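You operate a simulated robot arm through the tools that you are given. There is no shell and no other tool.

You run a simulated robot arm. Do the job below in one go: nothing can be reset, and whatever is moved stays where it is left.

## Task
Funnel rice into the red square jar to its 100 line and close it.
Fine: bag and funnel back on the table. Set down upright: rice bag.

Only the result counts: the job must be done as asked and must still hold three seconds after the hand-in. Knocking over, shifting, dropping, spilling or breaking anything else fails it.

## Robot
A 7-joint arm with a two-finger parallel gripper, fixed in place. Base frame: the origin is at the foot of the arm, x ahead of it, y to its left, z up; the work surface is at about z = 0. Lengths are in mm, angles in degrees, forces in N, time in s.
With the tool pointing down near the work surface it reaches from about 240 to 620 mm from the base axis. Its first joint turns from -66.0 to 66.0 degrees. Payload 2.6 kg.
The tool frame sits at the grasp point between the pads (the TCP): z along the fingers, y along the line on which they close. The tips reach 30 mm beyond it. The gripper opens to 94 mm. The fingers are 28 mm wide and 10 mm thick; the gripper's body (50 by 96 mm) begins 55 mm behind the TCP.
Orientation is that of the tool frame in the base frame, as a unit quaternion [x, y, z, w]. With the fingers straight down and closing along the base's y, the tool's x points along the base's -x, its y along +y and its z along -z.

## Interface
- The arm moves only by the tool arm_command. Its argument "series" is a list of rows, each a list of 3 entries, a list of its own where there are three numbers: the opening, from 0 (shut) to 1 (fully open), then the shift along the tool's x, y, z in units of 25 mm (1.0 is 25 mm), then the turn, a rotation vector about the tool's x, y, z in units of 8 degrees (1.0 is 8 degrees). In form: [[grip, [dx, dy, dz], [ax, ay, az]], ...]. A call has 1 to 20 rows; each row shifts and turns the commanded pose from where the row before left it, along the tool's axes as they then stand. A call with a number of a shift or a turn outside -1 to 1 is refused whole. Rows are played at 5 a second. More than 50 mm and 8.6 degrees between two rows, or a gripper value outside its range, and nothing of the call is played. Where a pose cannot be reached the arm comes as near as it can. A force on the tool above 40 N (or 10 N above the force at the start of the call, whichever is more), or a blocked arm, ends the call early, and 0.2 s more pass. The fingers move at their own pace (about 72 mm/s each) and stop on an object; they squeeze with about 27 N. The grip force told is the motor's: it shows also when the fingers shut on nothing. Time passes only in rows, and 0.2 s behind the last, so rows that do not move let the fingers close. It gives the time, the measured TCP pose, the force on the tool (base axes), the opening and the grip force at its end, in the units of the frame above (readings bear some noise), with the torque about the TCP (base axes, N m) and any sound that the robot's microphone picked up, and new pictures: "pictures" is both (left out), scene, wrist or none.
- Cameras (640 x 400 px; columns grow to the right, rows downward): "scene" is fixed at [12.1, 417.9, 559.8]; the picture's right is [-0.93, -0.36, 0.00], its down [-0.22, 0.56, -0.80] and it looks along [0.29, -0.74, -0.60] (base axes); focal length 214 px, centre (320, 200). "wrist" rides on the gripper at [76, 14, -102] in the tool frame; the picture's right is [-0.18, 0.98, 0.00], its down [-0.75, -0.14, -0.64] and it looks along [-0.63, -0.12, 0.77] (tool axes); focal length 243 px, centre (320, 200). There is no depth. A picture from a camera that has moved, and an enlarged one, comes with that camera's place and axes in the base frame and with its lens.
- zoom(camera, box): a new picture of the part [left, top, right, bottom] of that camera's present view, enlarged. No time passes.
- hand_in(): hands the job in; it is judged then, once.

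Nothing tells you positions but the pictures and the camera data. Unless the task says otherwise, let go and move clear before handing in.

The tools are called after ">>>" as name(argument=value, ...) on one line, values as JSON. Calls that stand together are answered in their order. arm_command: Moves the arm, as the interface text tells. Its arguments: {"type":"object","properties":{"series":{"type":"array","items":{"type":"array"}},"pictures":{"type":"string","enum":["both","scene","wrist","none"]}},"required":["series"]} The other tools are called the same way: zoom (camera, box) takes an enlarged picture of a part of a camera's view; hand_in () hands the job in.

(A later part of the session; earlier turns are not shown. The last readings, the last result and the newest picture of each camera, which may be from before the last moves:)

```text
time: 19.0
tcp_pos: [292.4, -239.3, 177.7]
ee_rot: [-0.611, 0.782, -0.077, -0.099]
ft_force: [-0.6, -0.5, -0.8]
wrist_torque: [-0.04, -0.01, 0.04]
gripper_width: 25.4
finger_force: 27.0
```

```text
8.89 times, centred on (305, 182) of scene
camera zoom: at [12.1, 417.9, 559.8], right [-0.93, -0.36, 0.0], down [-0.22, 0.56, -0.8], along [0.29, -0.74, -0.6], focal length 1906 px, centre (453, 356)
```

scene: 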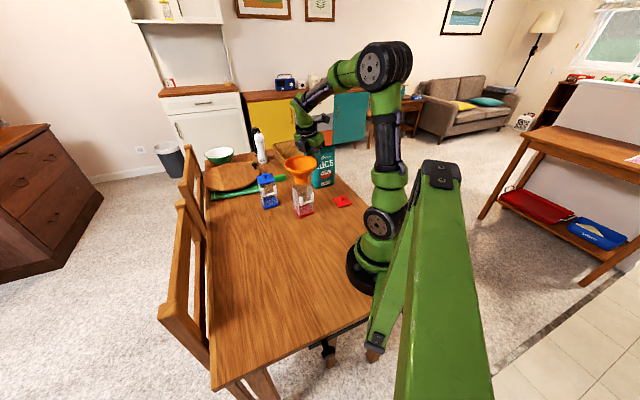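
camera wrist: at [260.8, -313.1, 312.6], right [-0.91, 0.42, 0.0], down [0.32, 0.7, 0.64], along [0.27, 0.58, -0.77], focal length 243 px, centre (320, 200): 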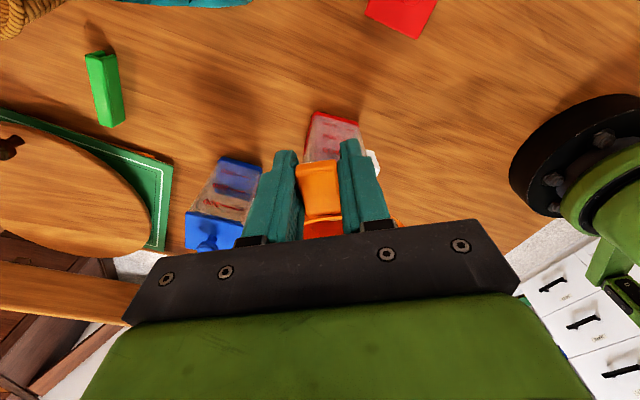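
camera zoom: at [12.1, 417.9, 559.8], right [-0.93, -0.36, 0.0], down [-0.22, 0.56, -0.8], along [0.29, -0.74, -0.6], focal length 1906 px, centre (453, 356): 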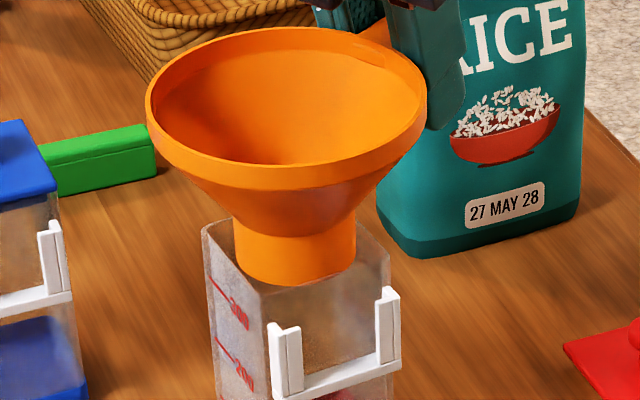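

The spout is entering the mouth, with the front rim hiding its lower edge, and it hasn't tilted. I'll continue down.

>>> arm_command(series=[[0.0, [-0.06, 0, 0.19], [0, 0, 0]], [0.0, [-0.06, 0, 0.19], [0, 0, 0]], [0.0, [0, 0, 0], [0, 0, 0]]], pictures="none")

>>> zoom(camera="scene", box=[280, 160, 330, 205])

>>> arm_command(series=[[0.0, [-0.05, 0, 0.15], [0, 0, 0]], [0.0, [-0.04, 0, 0.12], [0, 0, 0]], [0.0, [0, 0, 0], [0, 0, 0]]], pictures="none")

>>> zoom(camera="scene", box=[280, 160, 330, 205])

```text
time: 19.8
tcp_pos: [293.1, -237.3, 168.4]
ee_rot: [-0.612, 0.781, -0.077, -0.098]
ft_force: [0.3, 0.3, -1.0]
wrist_torque: [-0.06, -0.01, -0.02]
gripper_width: 25.6
finger_force: 27.1
```

```text
8.89 times, centred on (305, 182) of scene
camera zoom: at [12.1, 417.9, 559.8], right [-0.93, -0.36, 0.0], down [-0.22, 0.56, -0.8], along [0.29, -0.74, -0.6], focal length 1906 px, centre (453, 356)
```

zoom: 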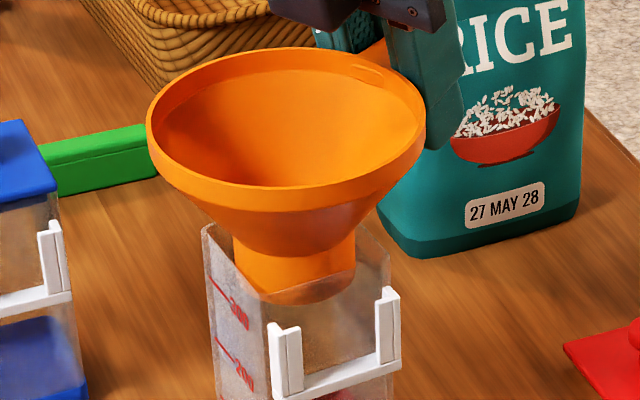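

```text
time: 20.6
tcp_pos: [291.2, -236.1, 161.6]
ee_rot: [-0.611, 0.782, -0.077, -0.099]
ft_force: [0.6, -0.3, 0.1]
wrist_torque: [-0.02, -0.02, -0.01]
gripper_width: 25.8
finger_force: 26.2
```

```text
8.89 times, centred on (305, 182) of scene
camera zoom: at [12.1, 417.9, 559.8], right [-0.93, -0.36, 0.0], down [-0.22, 0.56, -0.8], along [0.29, -0.74, -0.6], focal length 1906 px, centre (453, 356)
```

zoom: 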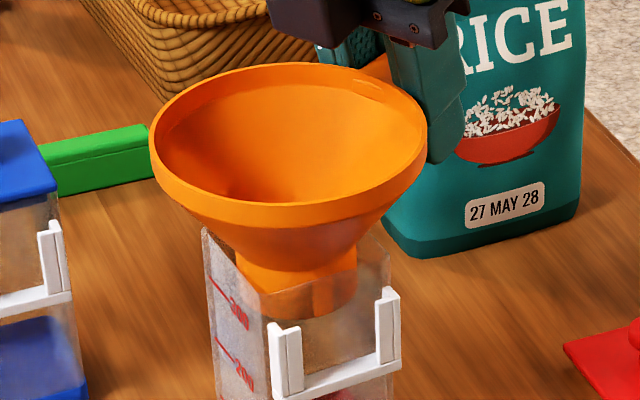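

The spout is well inside the jar, and a little more should seat the cone on the rim.

>>> arm_command(series=[[0.0, [-0.02, 0, 0.15], [0, 0, 0]], [0.0, [-0.03, 0, 0.12], [0, 0, 0]], [0.0, [0, 0, 0], [0, 0, 0]]], pictures="none")

>>> zoom(camera="scene", box=[280, 160, 330, 205])

>>> arm_command(series=[[0.0, [-0.03, 0, 0.12], [0, 0, 0]], [0.0, [0, 0, 0], [0, 0, 0]], [0.0, [0, 0, 0], [0, 0, 0]]], pictures="none")

>>> zoom(camera="scene", box=[280, 160, 330, 205])

```text
time: 21.4
tcp_pos: [292.2, -238.8, 154.6]
ee_rot: [-0.611, 0.782, -0.077, -0.099]
ft_force: [0.7, 0.4, 0.6]
wrist_torque: [-0.02, -0.02, -0.05]
gripper_width: 25.8
finger_force: 26.6
```

```text
8.89 times, centred on (305, 182) of scene
camera zoom: at [12.1, 417.9, 559.8], right [-0.93, -0.36, 0.0], down [-0.22, 0.56, -0.8], along [0.29, -0.74, -0.6], focal length 1906 px, centre (453, 356)
```

zoom: 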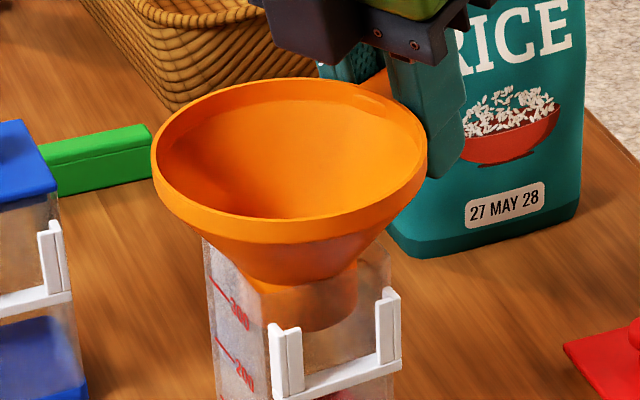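

```text
time: 22.2
tcp_pos: [291.9, -237.1, 151.0]
ee_rot: [-0.611, 0.782, -0.077, -0.099]
ft_force: [-1.3, -1.0, 0.8]
wrist_torque: [0.09, 0.01, -0.06]
gripper_width: 25.7
finger_force: 27.3
```

```text
8.89 times, centred on (305, 182) of scene
camera zoom: at [12.1, 417.9, 559.8], right [-0.93, -0.36, 0.0], down [-0.22, 0.56, -0.8], along [0.29, -0.74, -0.6], focal length 1906 px, centre (453, 356)
```

zoom: 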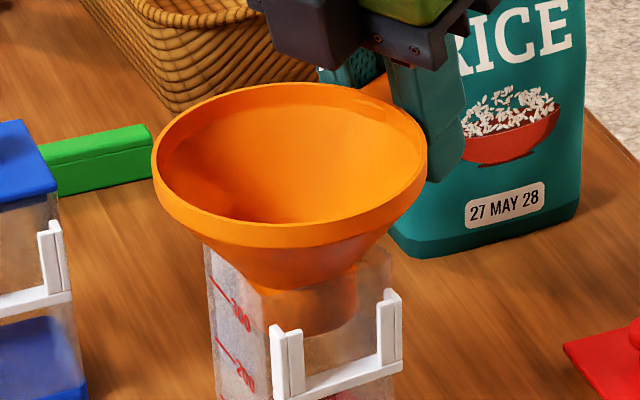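

The cone is touching the rim with slight contact force. I'll release the handle and check that the funnel sits stably.

>>> arm_command(series=[[0.35, [0, 0, 0], [0, 0, 0]], [0.5, [0, 0, 0], [0, 0, 0]], [0.6, [0, 0, 0], [0, 0, 0]], [0.6, [0, 0, 0], [0, 0, 0]], [0.6, [0, 0, 0], [0, 0, 0]]], pictures="none")

>>> zoom(camera="scene", box=[270, 155, 340, 215])

>>> zoom(camera="wrist", box=[160, 60, 480, 260])

```text
time: 23.4
tcp_pos: [291.7, -237.4, 151.4]
ee_rot: [-0.612, 0.78, -0.078, -0.099]
ft_force: [0.8, 0.2, -0.7]
wrist_torque: [0.01, -0.04, 0.01]
gripper_width: 56.6
finger_force: 0.1
```

```text
6.67 times, centred on (305, 185) of scene
camera zoom: at [12.1, 417.9, 559.8], right [-0.93, -0.36, 0.0], down [-0.22, 0.56, -0.8], along [0.29, -0.74, -0.6], focal length 1430 px, centre (420, 300)
```

zoom: 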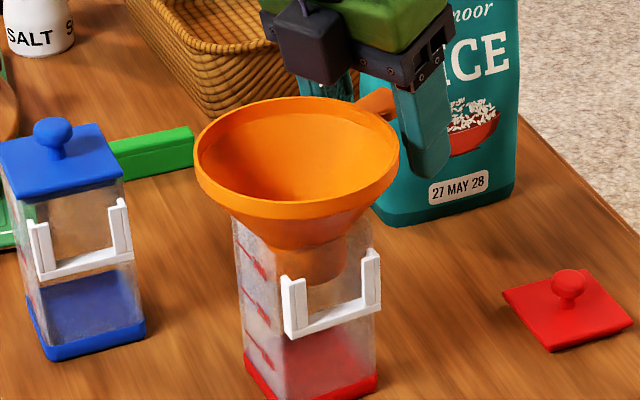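

```text
2.00 times, centred on (320, 160) of wrist
camera zoom: at [265.8, -281.2, 269.9], right [-0.91, 0.41, -0.05], down [0.35, 0.83, 0.43], along [0.22, 0.38, -0.9], focal length 485 px, centre (320, 280)
```

zoom: 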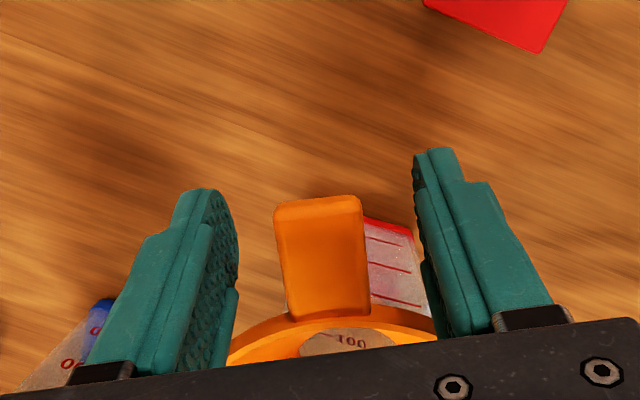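

The funnel sits level on the jar and is released. I'll raise the hand clear, square the tool up and go look at the bag from above.

>>> arm_command(series=[[0.6, [0.2, 0, -0.775], [0, 0, 0]], [0.6, [0.2, 0, -0.775], [0, 0, 0]], [0.6, [0.2, 0, -0.775], [0, 0, 0]], [0.6, [0.2, 0, -0.775], [0, 0, 0]], [0.6, [0.2, 0, -0.775], [0, 0, 0]], [0.6, [0.2, 0, -0.775], [0, 0, 0]], [0.8, [0, 0, 0], [0, -0.9, 0]], [0.9, [0, 0, 0], [0, -0.9, 0]], [1, [0.5, 0, -0.3], [0, 0, 1]], [1, [0.9, 0, -0.3], [0, 0, 1]], [1, [0.9, 0, 0], [0, 0, 1]], [1, [0.9, 0, 0], [0, 0, 0]], [1, [0.9, 0, 0], [0, 0, 0]], [1, [0, 0, 0], [0, 0, 0]], [1, [0, 0, 0], [0, 0, 0]]])

>>> zoom(camera="wrist", box=[160, 0, 480, 200])

>>> zoom(camera="scene", box=[260, 130, 360, 220])

```text
time: 26.6
tcp_pos: [244.7, -328.5, 286.6]
ee_rot: [-0.439, 0.899, 0.0, 0.001]
ft_force: [0.7, 0.3, -0.2]
wrist_torque: [0.0, 0.02, 0.02]
gripper_width: 94.1
finger_force: 0.0
camera wrist: at [184.8, -379.0, 389.8], right [-0.66, 0.75, 0.0], down [0.57, 0.51, 0.64], along [0.48, 0.42, -0.77], focal length 243 px, centre (320, 200)
```

scene: 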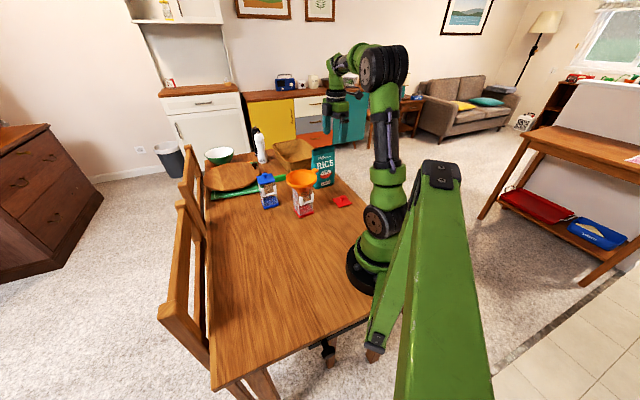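
wrist: 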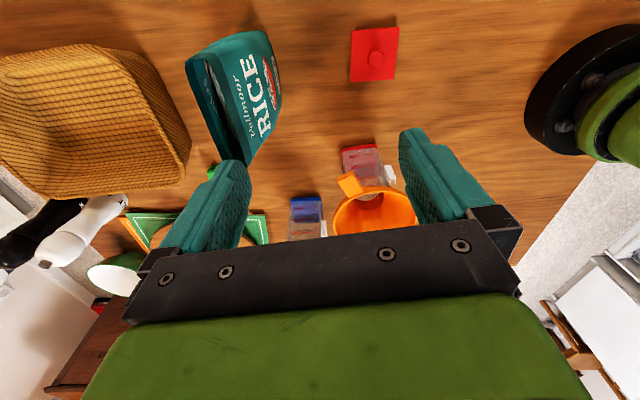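

```text
2.00 times, centred on (320, 100) of wrist
camera zoom: at [184.8, -379.0, 389.8], right [-0.66, 0.75, 0.0], down [0.57, 0.51, 0.64], along [0.48, 0.42, -0.77], focal length 485 px, centre (320, 400)
```

zoom: 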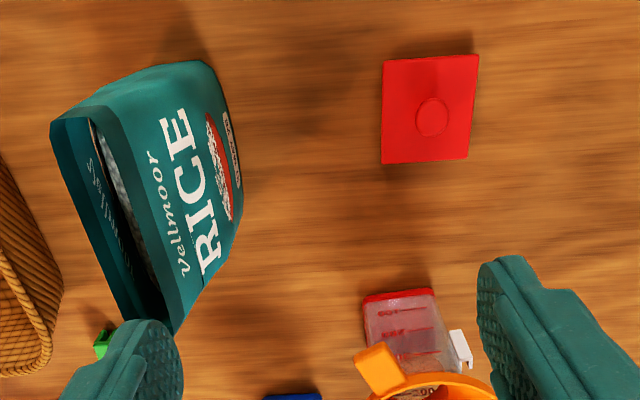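

```text
4.44 times, centred on (310, 175) of scene
camera zoom: at [12.1, 417.9, 559.8], right [-0.93, -0.36, 0.0], down [-0.22, 0.56, -0.8], along [0.29, -0.74, -0.6], focal length 953 px, centre (364, 311)
```

zoom: 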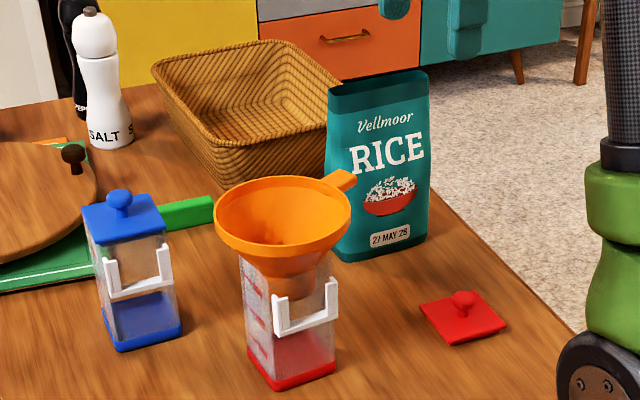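

From this view, the bag mouth is centred at about (305, -391), its width runs along roughly 47°, and it's about 45–50 mm thick. I plan to grip across the thickness with the tool pitched about 35° below horizontal, coming from the +x/+y side, so I'll move to that side first and tilt there.

>>> arm_command(series=[[1, [-0.92, -0.78, 0], [0, 0, 0]], [1, [-0.92, -0.78, 0], [0, 0, 0]], [1, [-0.92, -0.78, 0], [0, 0, 0]], [1, [-0.92, -0.78, 0], [0, 0, 0]], [1, [-0.92, -0.78, 0], [0, 0, 0.63]], [1, [0, 0, 0], [0, 1, 0]], [1, [0, 0, 0], [0, 1, 0]], [1, [0, 0, 0], [0, 1, 0]], [1, [0, 0, 0], [0, 1, 0]], [1, [0, 0, 0], [0, 1, 0]], [1, [0, 0, 0], [0, 1, 0]], [1, [0, 0, 0], [0, 0.87, 0]], [1, [0, 0, 0], [0, 0, 0]], [1, [0, 0, 0], [0, 0, 0]]])

>>> zoom(camera="scene", box=[240, 110, 370, 220])

>>> zoom(camera="wrist", box=[160, 100, 480, 300])

```text
time: 29.6
tcp_pos: [389.4, -294.5, 285.9]
ee_rot: [-0.354, 0.813, -0.185, -0.423]
ft_force: [0.2, 0.6, -1.1]
wrist_torque: [-0.01, 0.0, 0.0]
gripper_width: 94.1
finger_force: 0.0
camera wrist: at [405.4, -256.2, 408.0], right [-0.65, 0.75, -0.15], down [0.76, 0.6, -0.25], along [-0.1, -0.28, -0.96], focal length 243 px, centre (320, 200)
```

scene: 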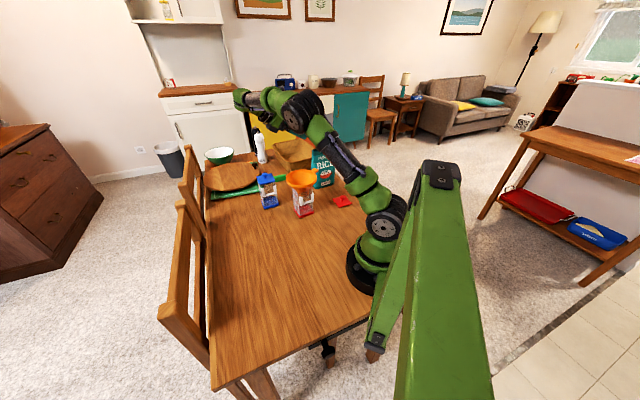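
wrist: 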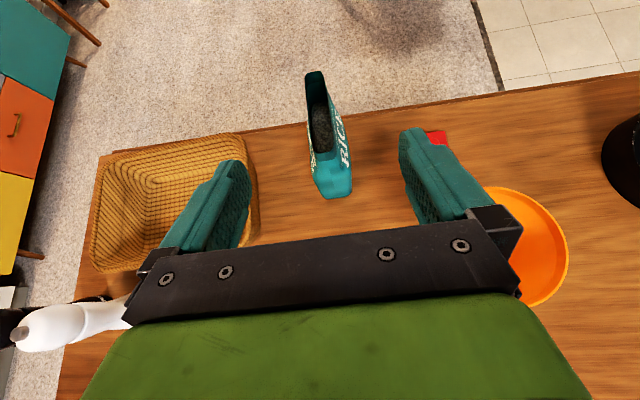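

```text
3.64 times, centred on (305, 165) of scene
camera zoom: at [12.1, 417.9, 559.8], right [-0.93, -0.36, 0.0], down [-0.22, 0.56, -0.8], along [0.29, -0.74, -0.6], focal length 780 px, centre (374, 327)
```

zoom: 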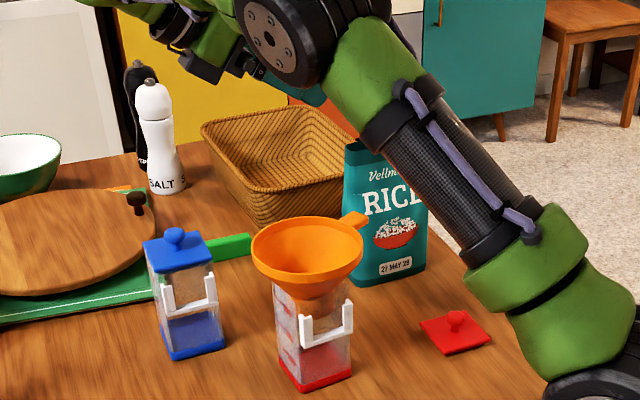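

```text
2.00 times, centred on (320, 200) of wrist
camera zoom: at [405.4, -256.2, 408.0], right [-0.65, 0.75, -0.15], down [0.76, 0.6, -0.25], along [-0.1, -0.28, -0.96], focal length 485 px, centre (320, 200)
```

zoom: 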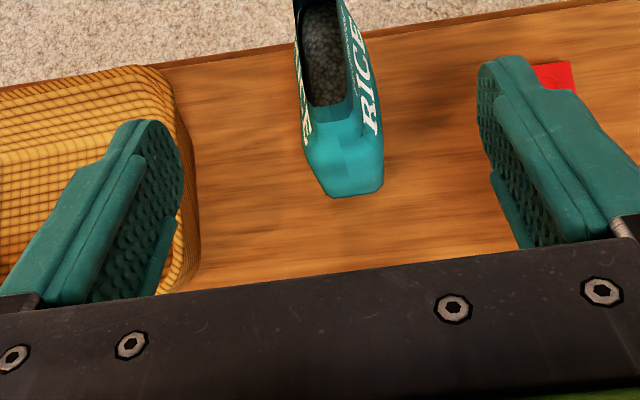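

The tilted pose is reachable and lines up with the bag's narrow side. I'll lower and advance until just before the bag, then look.

>>> arm_command(series=[[1, [-0.943, -0.1, 0], [0, 0, 0]], [1, [-0.943, 0, 0], [0, 0, 0]], [1, [-0.943, 0, 0], [0, 0, 0]], [1, [0, 0, 0.9], [0, 0, 0]], [1, [0, 0, 0.9], [0, 0, 0]], [1, [0, 0, 0.9], [0, 0, 0]], [1, [0, 0, 0.9], [0, 0, 0]], [1, [0, 0, 0], [0, 0, 0]], [1, [0, 0, 0], [0, 0, 0]]])

>>> zoom(camera="wrist", box=[160, 60, 480, 260])

>>> zoom(camera="scene", box=[260, 120, 380, 220])

```text
time: 31.6
tcp_pos: [371.5, -321.5, 177.2]
ee_rot: [-0.353, 0.813, -0.184, -0.424]
ft_force: [-0.4, -0.3, 0.3]
wrist_torque: [0.04, -0.02, 0.03]
gripper_width: 94.1
finger_force: 0.1
camera wrist: at [386.1, -281.8, 298.7], right [-0.65, 0.75, -0.15], down [0.76, 0.6, -0.25], along [-0.09, -0.27, -0.96], focal length 243 px, centre (320, 200)
```

scene: 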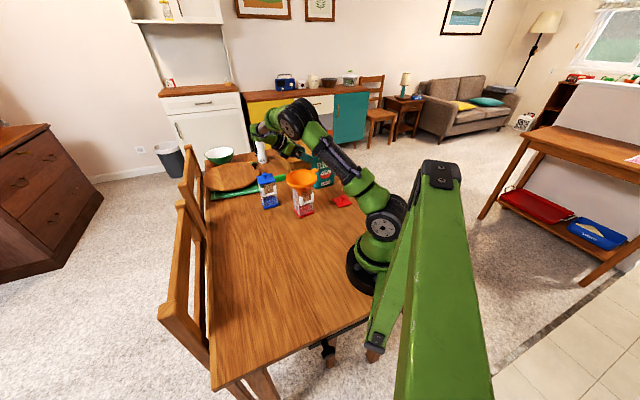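
wrist: 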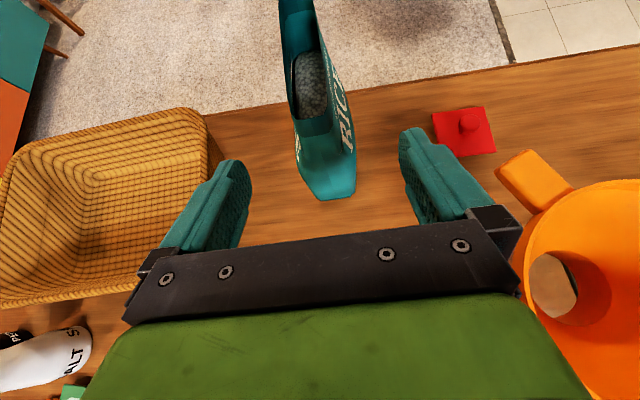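

```text
2.00 times, centred on (320, 160) of wrist
camera zoom: at [386.1, -281.8, 298.7], right [-0.65, 0.75, -0.15], down [0.76, 0.6, -0.25], along [-0.09, -0.27, -0.96], focal length 485 px, centre (320, 280)
```

zoom: 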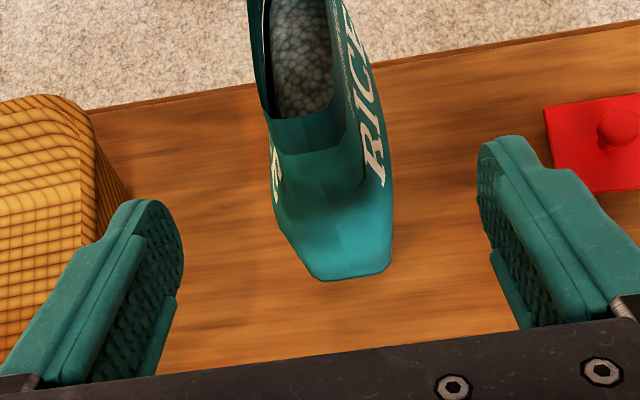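

```text
4.00 times, centred on (320, 170) of scene
camera zoom: at [12.1, 417.9, 559.8], right [-0.93, -0.36, 0.0], down [-0.22, 0.56, -0.8], along [0.29, -0.74, -0.6], focal length 858 px, centre (320, 320)
```

zoom: 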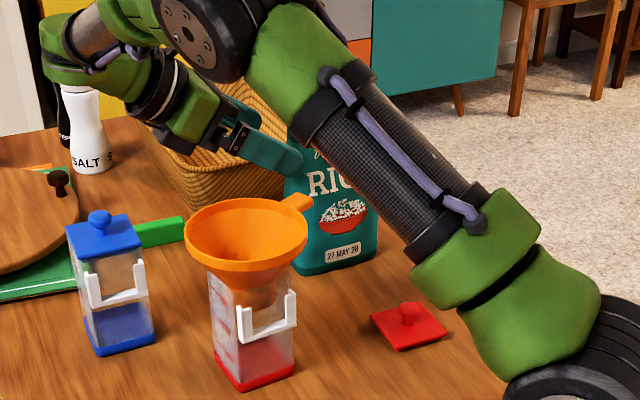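

The bag is centred between the open fingers. I'll advance about 85 mm and close on it.

>>> arm_command(series=[[1, [0, 0.06, 0.85], [0, 0, 0]], [1, [0, 0, 0.85], [0, 0, 0]], [1, [0, 0, 0.85], [0, 0, 0]], [1, [0, 0, 0.85], [0, 0, 0]], [1, [0, 0, 0], [0, 0, 0]], [1, [0, 0, 0], [0, 0, 0]]])

>>> zoom(camera="wrist", box=[160, 60, 480, 260])

>>> zoom(camera="scene", box=[260, 120, 380, 220])

```text
time: 33.0
tcp_pos: [322.9, -369.3, 128.5]
ee_rot: [-0.354, 0.814, -0.184, -0.423]
ft_force: [0.8, 0.4, -1.3]
wrist_torque: [-0.03, 0.06, 0.02]
gripper_width: 94.1
finger_force: 0.0
camera wrist: at [338.0, -331.2, 249.4], right [-0.65, 0.75, -0.15], down [0.76, 0.6, -0.25], along [-0.09, -0.27, -0.96], focal length 243 px, centre (320, 200)
```

scene: 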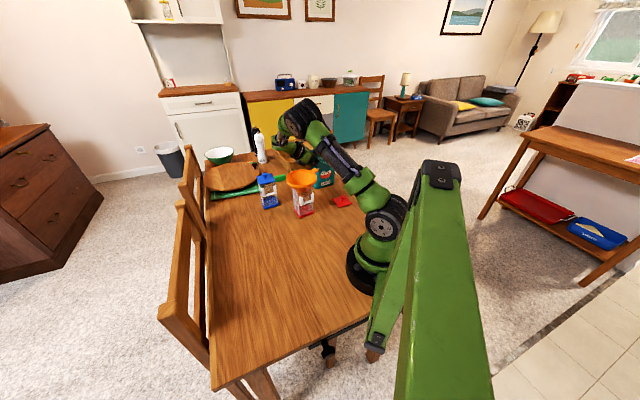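
wrist: 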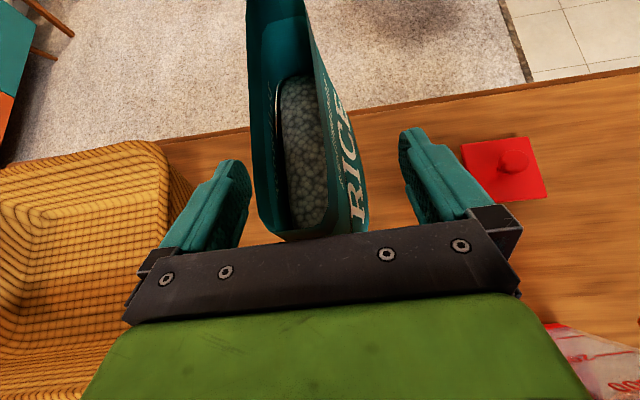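

```text
2.00 times, centred on (320, 160) of wrist
camera zoom: at [338.0, -331.2, 249.4], right [-0.65, 0.75, -0.15], down [0.76, 0.6, -0.25], along [-0.09, -0.27, -0.96], focal length 485 px, centre (320, 280)
```

zoom: 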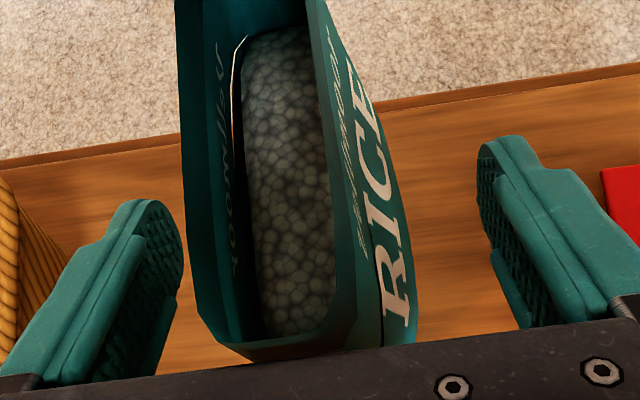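

```text
4.00 times, centred on (320, 170) of scene
camera zoom: at [12.1, 417.9, 559.8], right [-0.93, -0.36, 0.0], down [-0.22, 0.56, -0.8], along [0.29, -0.74, -0.6], focal length 858 px, centre (320, 320)
```

zoom: 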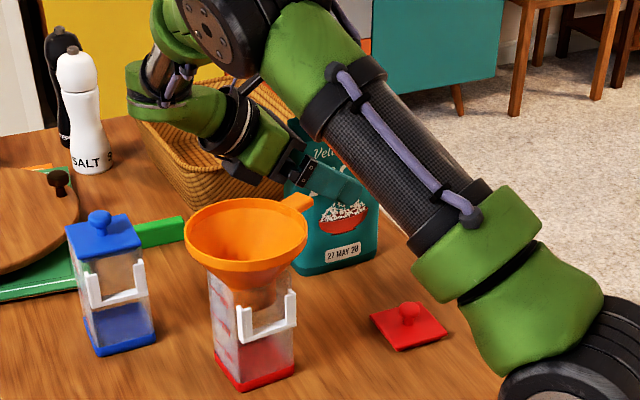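

The fingers straddle the bag and rice is visible inside. I'll close the gripper.

>>> arm_command(series=[[0.6, [0, 0, 0], [0, 0, 0]], [0.4, [0, 0, 0], [0, 0, 0]], [0.0, [0, 0, 0], [0, 0, 0]], [0.0, [0, 0, 0], [0, 0, 0]], [0.0, [0, 0, 0], [0, 0, 0]], [0.0, [0, 0, 0], [0, 0, 0]], [0.0, [0, 0, 0], [0, 0, 0]]])

>>> zoom(camera="wrist", box=[160, 60, 480, 260])

>>> zoom(camera="scene", box=[260, 120, 380, 220])

```text
time: 34.6
tcp_pos: [321.4, -371.4, 129.1]
ee_rot: [-0.353, 0.814, -0.184, -0.423]
ft_force: [1.7, -0.8, 8.5]
wrist_torque: [-0.12, 0.08, 0.01]
gripper_width: 52.1
finger_force: 27.2
camera wrist: at [338.1, -331.3, 250.1], right [-0.65, 0.75, -0.15], down [0.76, 0.6, -0.25], along [-0.09, -0.28, -0.96], focal length 243 px, centre (320, 200)
```

scene: 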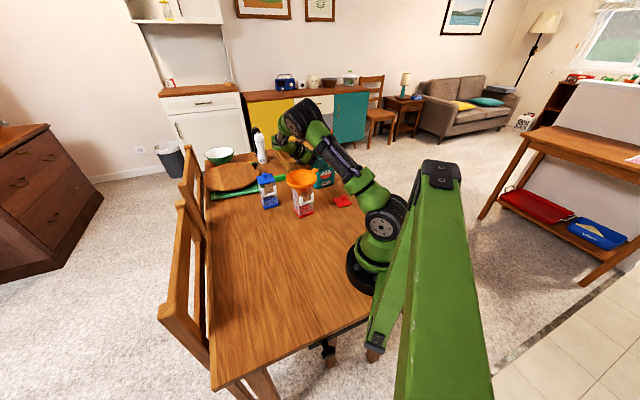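
wrist: 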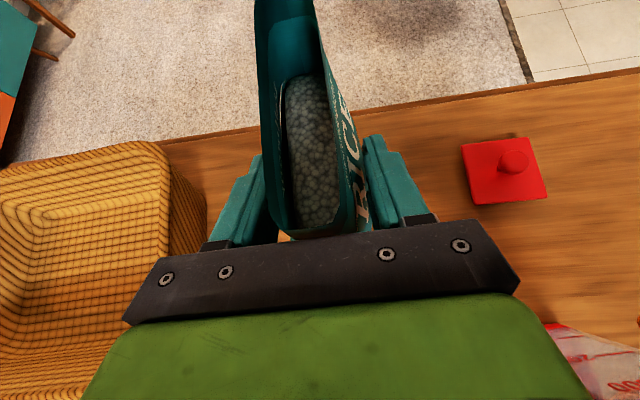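

```text
2.00 times, centred on (320, 160) of wrist
camera zoom: at [338.1, -331.3, 250.1], right [-0.65, 0.75, -0.15], down [0.76, 0.6, -0.25], along [-0.09, -0.28, -0.96], focal length 485 px, centre (320, 280)
```

zoom: 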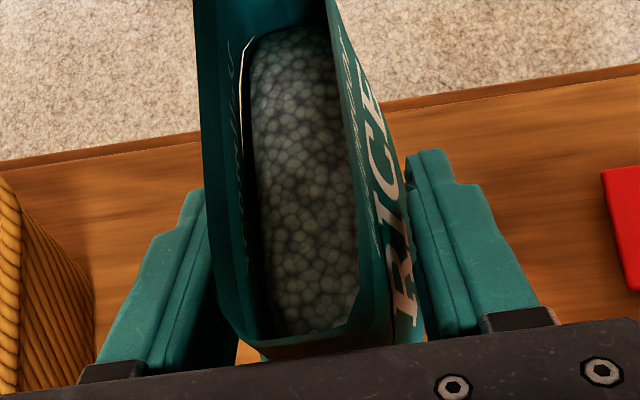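

```text
4.00 times, centred on (320, 170) of scene
camera zoom: at [12.1, 417.9, 559.7], right [-0.93, -0.36, 0.0], down [-0.22, 0.56, -0.8], along [0.29, -0.74, -0.6], focal length 858 px, centre (320, 320)
```

zoom: 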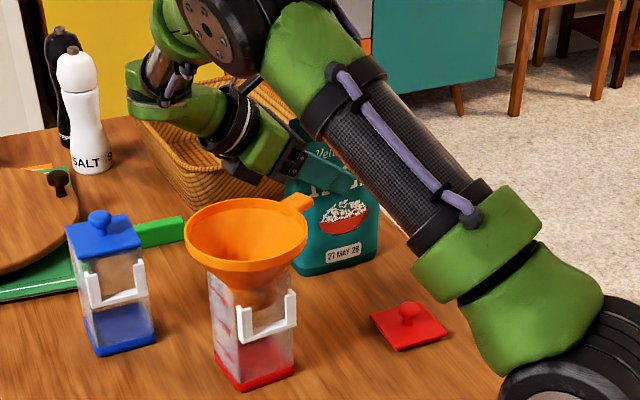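

I have the bag, 52 mm thick under the grip. I'll lift it a little to check its weight and that it stays upright.

>>> arm_command(series=[[0.0, [0.3, 0, -0.21], [0, 0, 0]], [0.0, [0.6, 0, -0.42], [0, 0, 0]], [0.0, [0.6, 0, -0.42], [0, 0, 0]], [0.0, [0, 0, 0], [0, 0, 0]], [0.0, [0, 0, 0], [0, 0, 0]]])

>>> zoom(camera="wrist", box=[160, 60, 480, 260])

>>> zoom(camera="scene", box=[260, 120, 380, 220])

```text
time: 35.8
tcp_pos: [322.2, -371.0, 173.4]
ee_rot: [-0.354, 0.814, -0.184, -0.423]
ft_force: [-0.4, 0.1, -4.9]
wrist_torque: [0.1, -0.02, 0.02]
gripper_width: 51.8
finger_force: 27.2
camera wrist: at [337.7, -332.0, 295.2], right [-0.65, 0.75, -0.15], down [0.76, 0.6, -0.25], along [-0.09, -0.27, -0.96], focal length 243 px, centre (320, 200)
```

scene: 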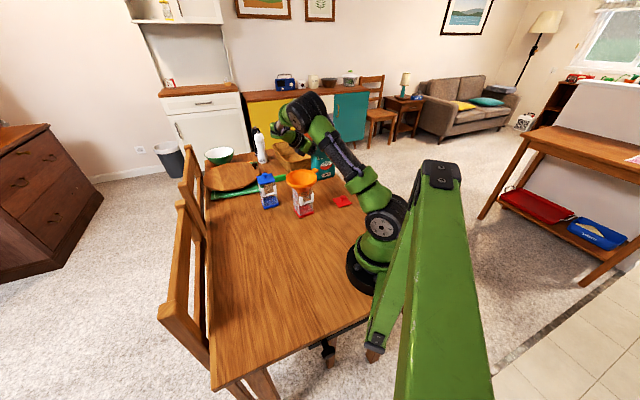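
wrist: 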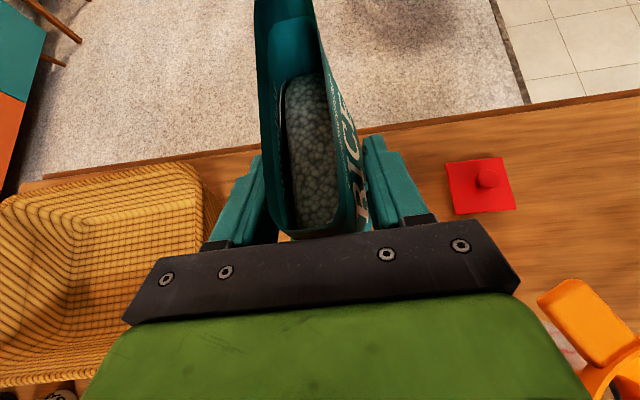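

```text
2.00 times, centred on (320, 160) of wrist
camera zoom: at [337.7, -332.0, 295.2], right [-0.65, 0.75, -0.15], down [0.76, 0.6, -0.25], along [-0.09, -0.27, -0.96], focal length 485 px, centre (320, 280)
```

zoom: 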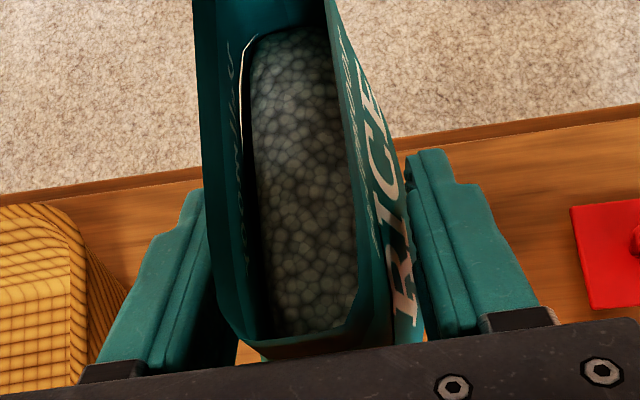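

```text
4.00 times, centred on (320, 170) of scene
camera zoom: at [12.1, 417.9, 559.8], right [-0.93, -0.36, 0.0], down [-0.22, 0.56, -0.8], along [0.29, -0.74, -0.6], focal length 858 px, centre (320, 320)
```

zoom: 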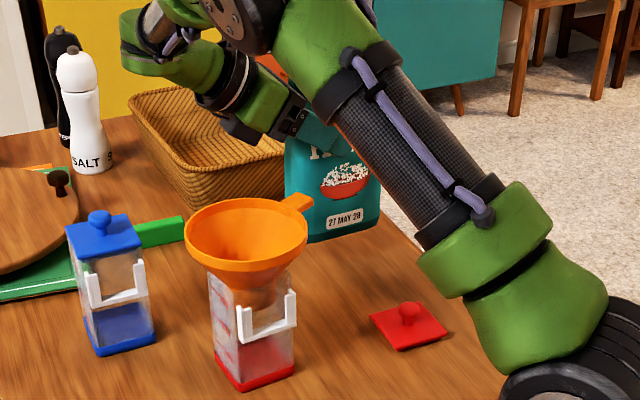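

The bag weighs about 500 g and is held firmly. I'll raise it and carry it upright over to the funnel's far side, staying above everything.

>>> arm_command(series=[[0.0, [0.735, 0, -0.515], [0, 0, 0]], [0.0, [0.735, 0, -0.515], [0, 0, 0]], [0.0, [0.735, 0, -0.515], [0, 0, 0]], [0.0, [0.735, 0, -0.515], [0, 0, 0]], [0.0, [0.735, 0, -0.515], [0, 0, 0]], [0.0, [0.735, 0, -0.515], [0, 0, 0]], [0.0, [0.735, 0, -0.515], [0, 0, 0]], [0.0, [-0.3, 0.4, -0.43], [0, 0, 0]], [0.0, [-0.57, 0.743, -0.816], [0, 0, 0]], [0.0, [-0.57, 0.743, -0.816], [0, 0, 0]], [0.0, [-0.57, 0.743, -0.816], [0, 0, 0]], [0.0, [-0.57, 0.743, -0.816], [0, 0, 0]], [0.0, [-0.57, 0.743, -0.816], [0, 0, 0]], [0.0, [-0.57, 0.743, -0.816], [0, 0, 0]], [0.0, [-0.57, 0.743, -0.816], [0, 0, 0]], [0.0, [-0.27, 0.343, -0.386], [0, 0, 0]], [0.0, [0, 0, 0], [0, 0, 0]], [0.0, [0, 0, 0], [0, 0, 0]]])

>>> zoom(camera="scene", box=[240, 100, 380, 220])

```text
time: 39.6
tcp_pos: [346.1, -124.8, 329.5]
ee_rot: [-0.354, 0.813, -0.184, -0.423]
ft_force: [0.8, 0.9, -3.6]
wrist_torque: [0.07, -0.03, 0.01]
gripper_width: 50.8
finger_force: 27.1
camera wrist: at [362.1, -84.7, 450.8], right [-0.65, 0.75, -0.15], down [0.76, 0.6, -0.25], along [-0.09, -0.27, -0.96], focal length 243 px, centre (320, 200)
```

scene: 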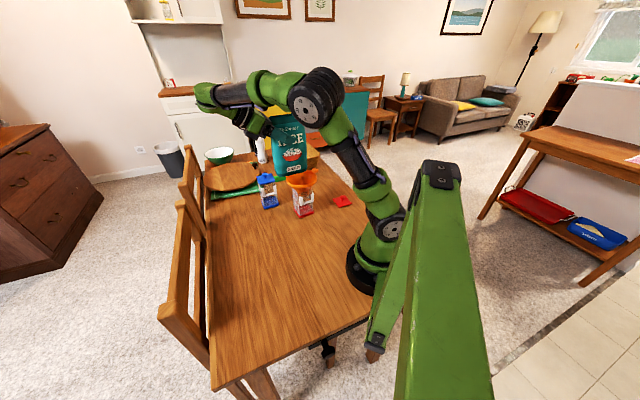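
wrist: 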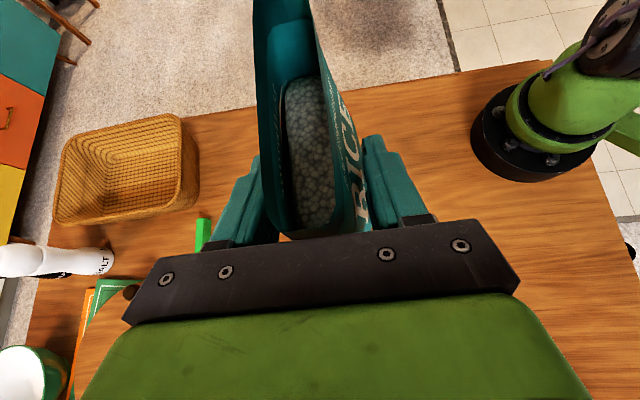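

```text
3.33 times, centred on (310, 160) of scene
camera zoom: at [12.1, 417.9, 559.8], right [-0.93, -0.36, 0.0], down [-0.22, 0.56, -0.8], along [0.29, -0.74, -0.6], focal length 715 px, centre (353, 333)
```

zoom: 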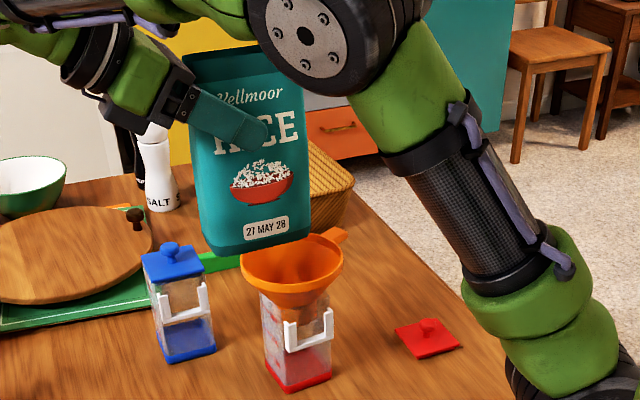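

I'll begin tilting the bag at this height, well short of any pour angle, to check the arm can follow.

>>> arm_command(series=[[0.0, [0, 0, 0], [0, -0.6, 0]], [0.0, [0, 0, 0], [0, -0.8, 0]], [0.0, [0, 0, 0], [0, -0.8, 0]], [0.0, [0, 0, 0], [0, -0.8, 0]], [0.0, [0, 0, 0], [0, -0.8, 0]], [0.0, [0, 0, 0], [0, -0.8, 0]], [0.0, [0, 0, 0], [0, -0.4, 0]], [0.0, [0, 0, 0], [0, 0, 0]], [0.0, [0, 0, 0], [0, 0, 0]]])

>>> zoom(camera="scene", box=[240, 100, 380, 220])

```text
time: 41.6
tcp_pos: [346.8, -123.7, 331.7]
ee_rot: [-0.395, 0.909, -0.052, -0.118]
ft_force: [-1.0, 0.6, -4.7]
wrist_torque: [-0.03, 0.09, 0.04]
gripper_width: 50.6
finger_force: 27.0
camera wrist: at [304.0, -148.2, 450.5], right [-0.6, 0.8, -0.05], down [0.71, 0.56, 0.43], along [0.37, 0.22, -0.9], focal length 243 px, centre (320, 200)
```

scene: 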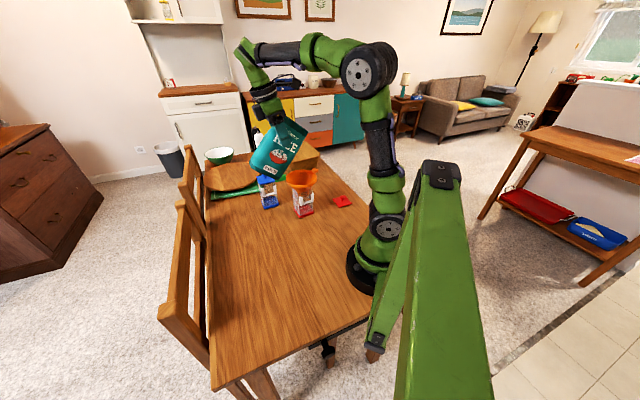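
wrist: 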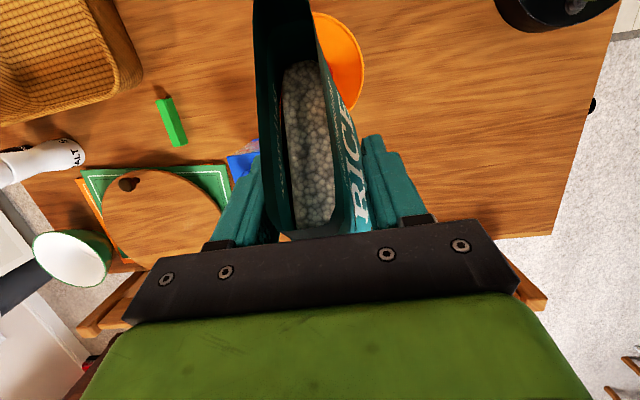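

```text
3.33 times, centred on (310, 160) of scene
camera zoom: at [12.1, 417.9, 559.8], right [-0.93, -0.36, 0.0], down [-0.22, 0.56, -0.8], along [0.29, -0.74, -0.6], focal length 715 px, centre (353, 333)
```

zoom: 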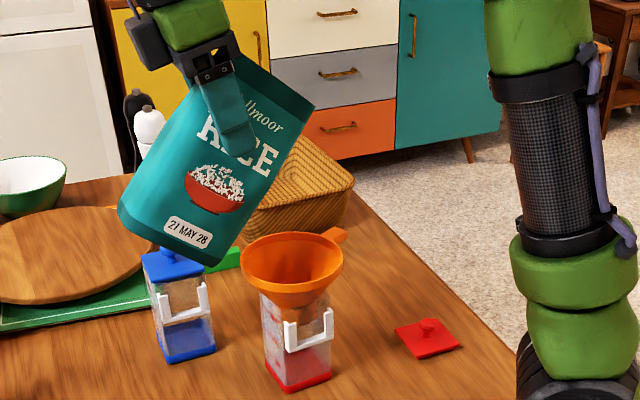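

The arm follows the tilt well, and the pouring corner is where I computed it. I'll tilt to 70° and bring the corner down over the funnel.

>>> arm_command(series=[[0.0, [0, 0, 0], [0, -0.75, 0]], [0.0, [0, 0, 0], [0, -0.75, 0]], [0.0, [0, 0, 0], [0, -0.75, 0]], [0.0, [0, 0, 0], [0, -0.75, 0]], [0.0, [0, 0, 0], [0, -0.75, 0]], [0.0, [-0.05, -0.03, 0.7], [0, 0, 0]], [0.0, [-0.05, -0.03, 0.8], [0, 0, 0]], [0.0, [-0.05, 0, 0.8], [0, 0, 0]], [0.0, [-0.03, 0, 0.64], [0, 0, 0]], [0.0, [0, 0, 0], [0, 0, 0]], [0.0, [0, 0, 0], [0, 0, 0]]])

>>> zoom(camera="scene", box=[240, 120, 360, 220])

>>> zoom(camera="wrist", box=[160, 0, 480, 250])

```text
time: 44.0
tcp_pos: [362.6, -107.4, 261.2]
ee_rot: [-0.396, 0.909, 0.052, 0.12]
ft_force: [-0.3, -0.3, -3.7]
wrist_torque: [-0.17, 0.13, 0.01]
gripper_width: 50.4
finger_force: 27.3
camera wrist: at [283.2, -170.7, 340.9], right [-0.6, 0.8, 0.05], down [0.49, 0.31, 0.82], along [0.64, 0.51, -0.58], focal length 243 px, centre (320, 200)
```

scene: 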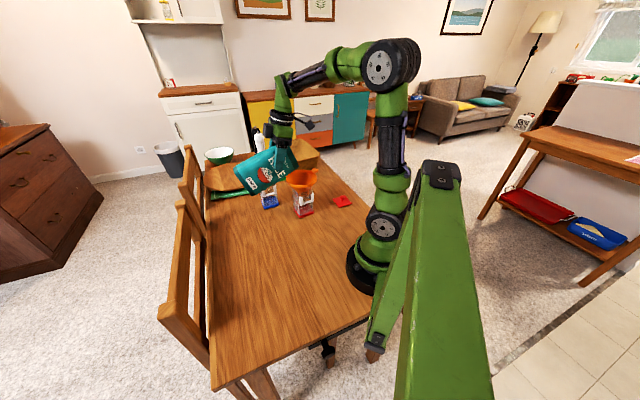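
wrist: 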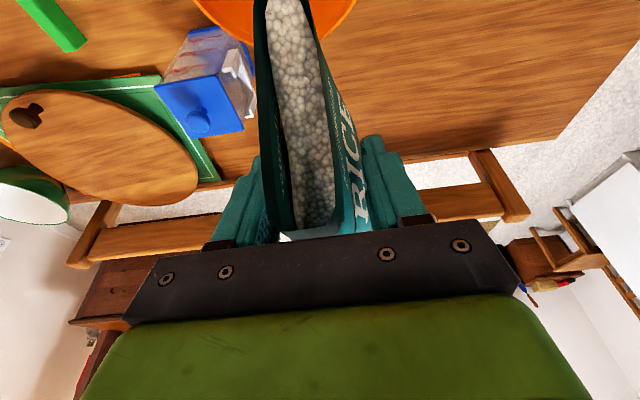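

```text
4.00 times, centred on (300, 170) of scene
camera zoom: at [12.1, 417.9, 559.8], right [-0.93, -0.36, 0.0], down [-0.22, 0.56, -0.8], along [0.29, -0.74, -0.6], focal length 858 px, centre (400, 320)
```

zoom: 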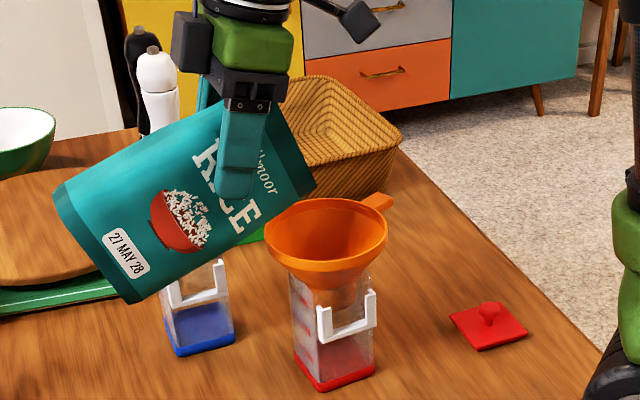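

```text
1.60 times, centred on (320, 125) of wrist
camera zoom: at [283.2, -170.7, 340.9], right [-0.6, 0.8, 0.05], down [0.49, 0.31, 0.82], along [0.64, 0.51, -0.58], focal length 388 px, centre (320, 320)
```

zoom: 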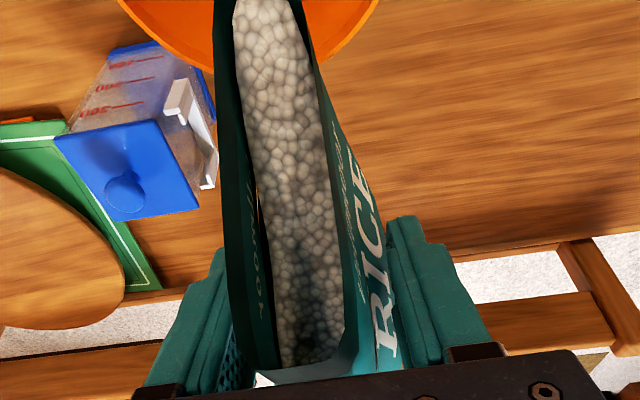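

Rice has slid close to the pouring corner, which sits above the funnel. I'll lower it to about 30 mm over the rim and then tilt in small steps about that corner, checking the jar each time.

>>> arm_command(series=[[0.0, [0.1, 0, 0.35], [0, 0, 0]], [0.0, [0.1, 0, 0.35], [0, 0, 0]], [0.0, [0, 0, 0], [0, 0, 0]], [0.0, [0.096, 0, -0.232], [0, -0.5, 0]], [0.0, [0, 0, 0], [0, 0, 0]]], pictures="none")

>>> zoom(camera="scene", box=[265, 145, 345, 215])

>>> zoom(camera="wrist", box=[160, 0, 480, 250])

```text
time: 45.2
tcp_pos: [362.3, -109.8, 248.6]
ee_rot: [-0.393, 0.904, 0.066, 0.152]
ft_force: [0.7, 0.0, -4.9]
wrist_torque: [-0.15, 0.16, -0.02]
gripper_width: 50.2
finger_force: 26.2
```

```text
5.71 times, centred on (305, 180) of scene
camera zoom: at [12.1, 417.9, 559.8], right [-0.93, -0.36, 0.0], down [-0.22, 0.56, -0.8], along [0.29, -0.74, -0.6], focal length 1226 px, centre (406, 314)
```

zoom: 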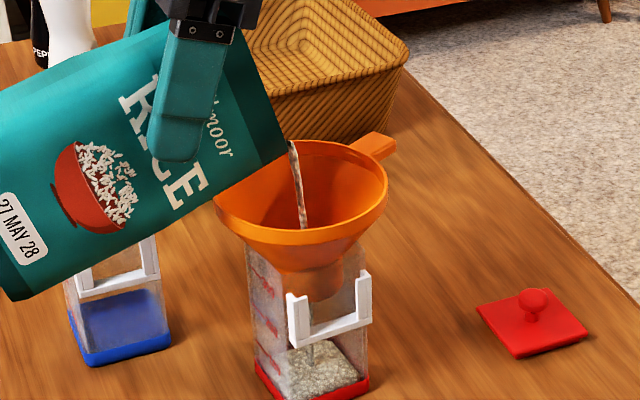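

```text
1.60 times, centred on (320, 125) of wrist
camera zoom: at [278.7, -178.8, 319.8], right [-0.6, 0.8, 0.06], down [0.45, 0.27, 0.85], along [0.66, 0.54, -0.52], focal length 388 px, centre (320, 320)
```

zoom: 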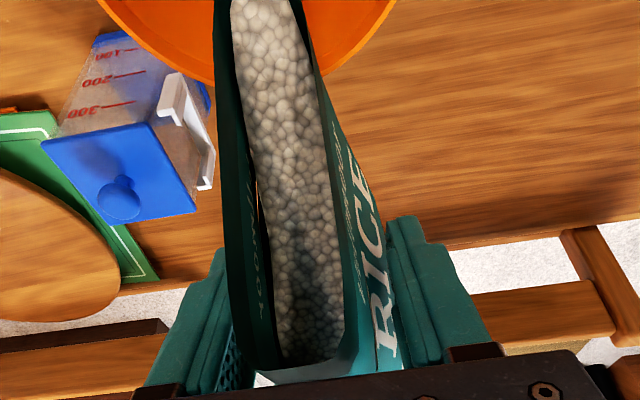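

Rice is already flowing into the funnel and the jar. I'll check the level closely before any more time passes.

>>> zoom(camera="scene", box=[290, 190, 320, 218])

```text
14.29 times, centred on (305, 204) of scene
camera zoom: at [12.1, 417.9, 559.8], right [-0.93, -0.36, 0.0], down [-0.22, 0.56, -0.8], along [0.29, -0.74, -0.6], focal length 3064 px, centre (534, 143)
```

zoom: 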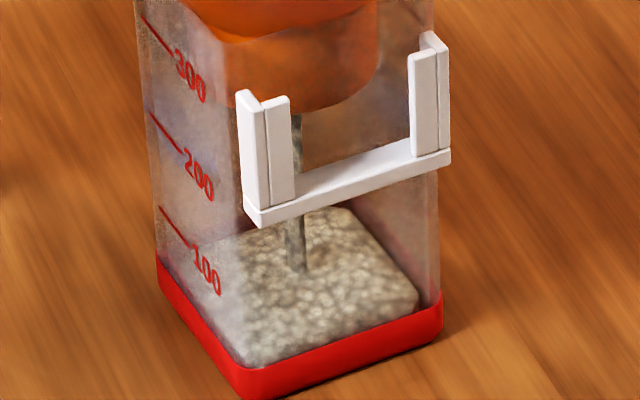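

The level is at about z≈8 mm and the 100 line is at about z≈27 mm, so roughly a fifth of the way. I'll hold still for a short moment to measure the flow rate.

>>> arm_command(series=[[0.0, [0, 0, 0], [0, 0, 0]]], pictures="none")

>>> zoom(camera="scene", box=[290, 190, 320, 218])

>>> zoom(camera="scene", box=[265, 145, 345, 215])

```text
time: 45.6
tcp_pos: [363.3, -110.5, 247.4]
ee_rot: [-0.393, 0.905, 0.066, 0.151]
ft_force: [0.0, -0.8, -3.5]
wrist_torque: [-0.17, 0.16, 0.02]
gripper_width: 50.3
finger_force: 27.5
```

```text
14.29 times, centred on (305, 204) of scene
camera zoom: at [12.1, 417.9, 559.8], right [-0.93, -0.36, 0.0], down [-0.22, 0.56, -0.8], along [0.29, -0.74, -0.6], focal length 3064 px, centre (534, 143)
```

zoom: 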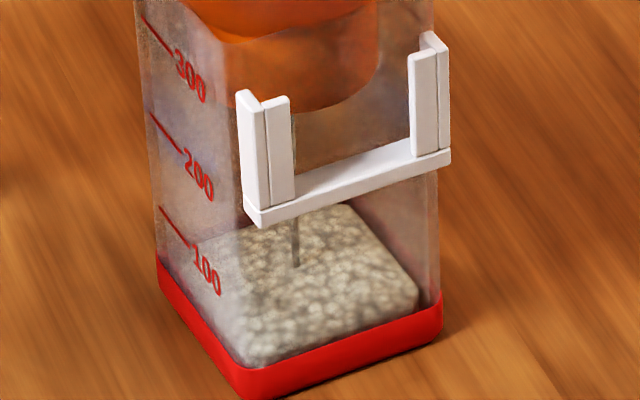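

```text
5.71 times, centred on (305, 180) of scene
camera zoom: at [12.1, 417.9, 559.8], right [-0.93, -0.36, 0.0], down [-0.22, 0.56, -0.8], along [0.29, -0.74, -0.6], focal length 1226 px, centre (406, 314)
```

zoom: 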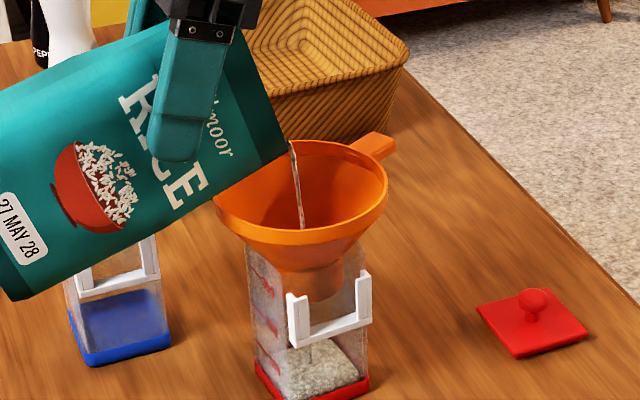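

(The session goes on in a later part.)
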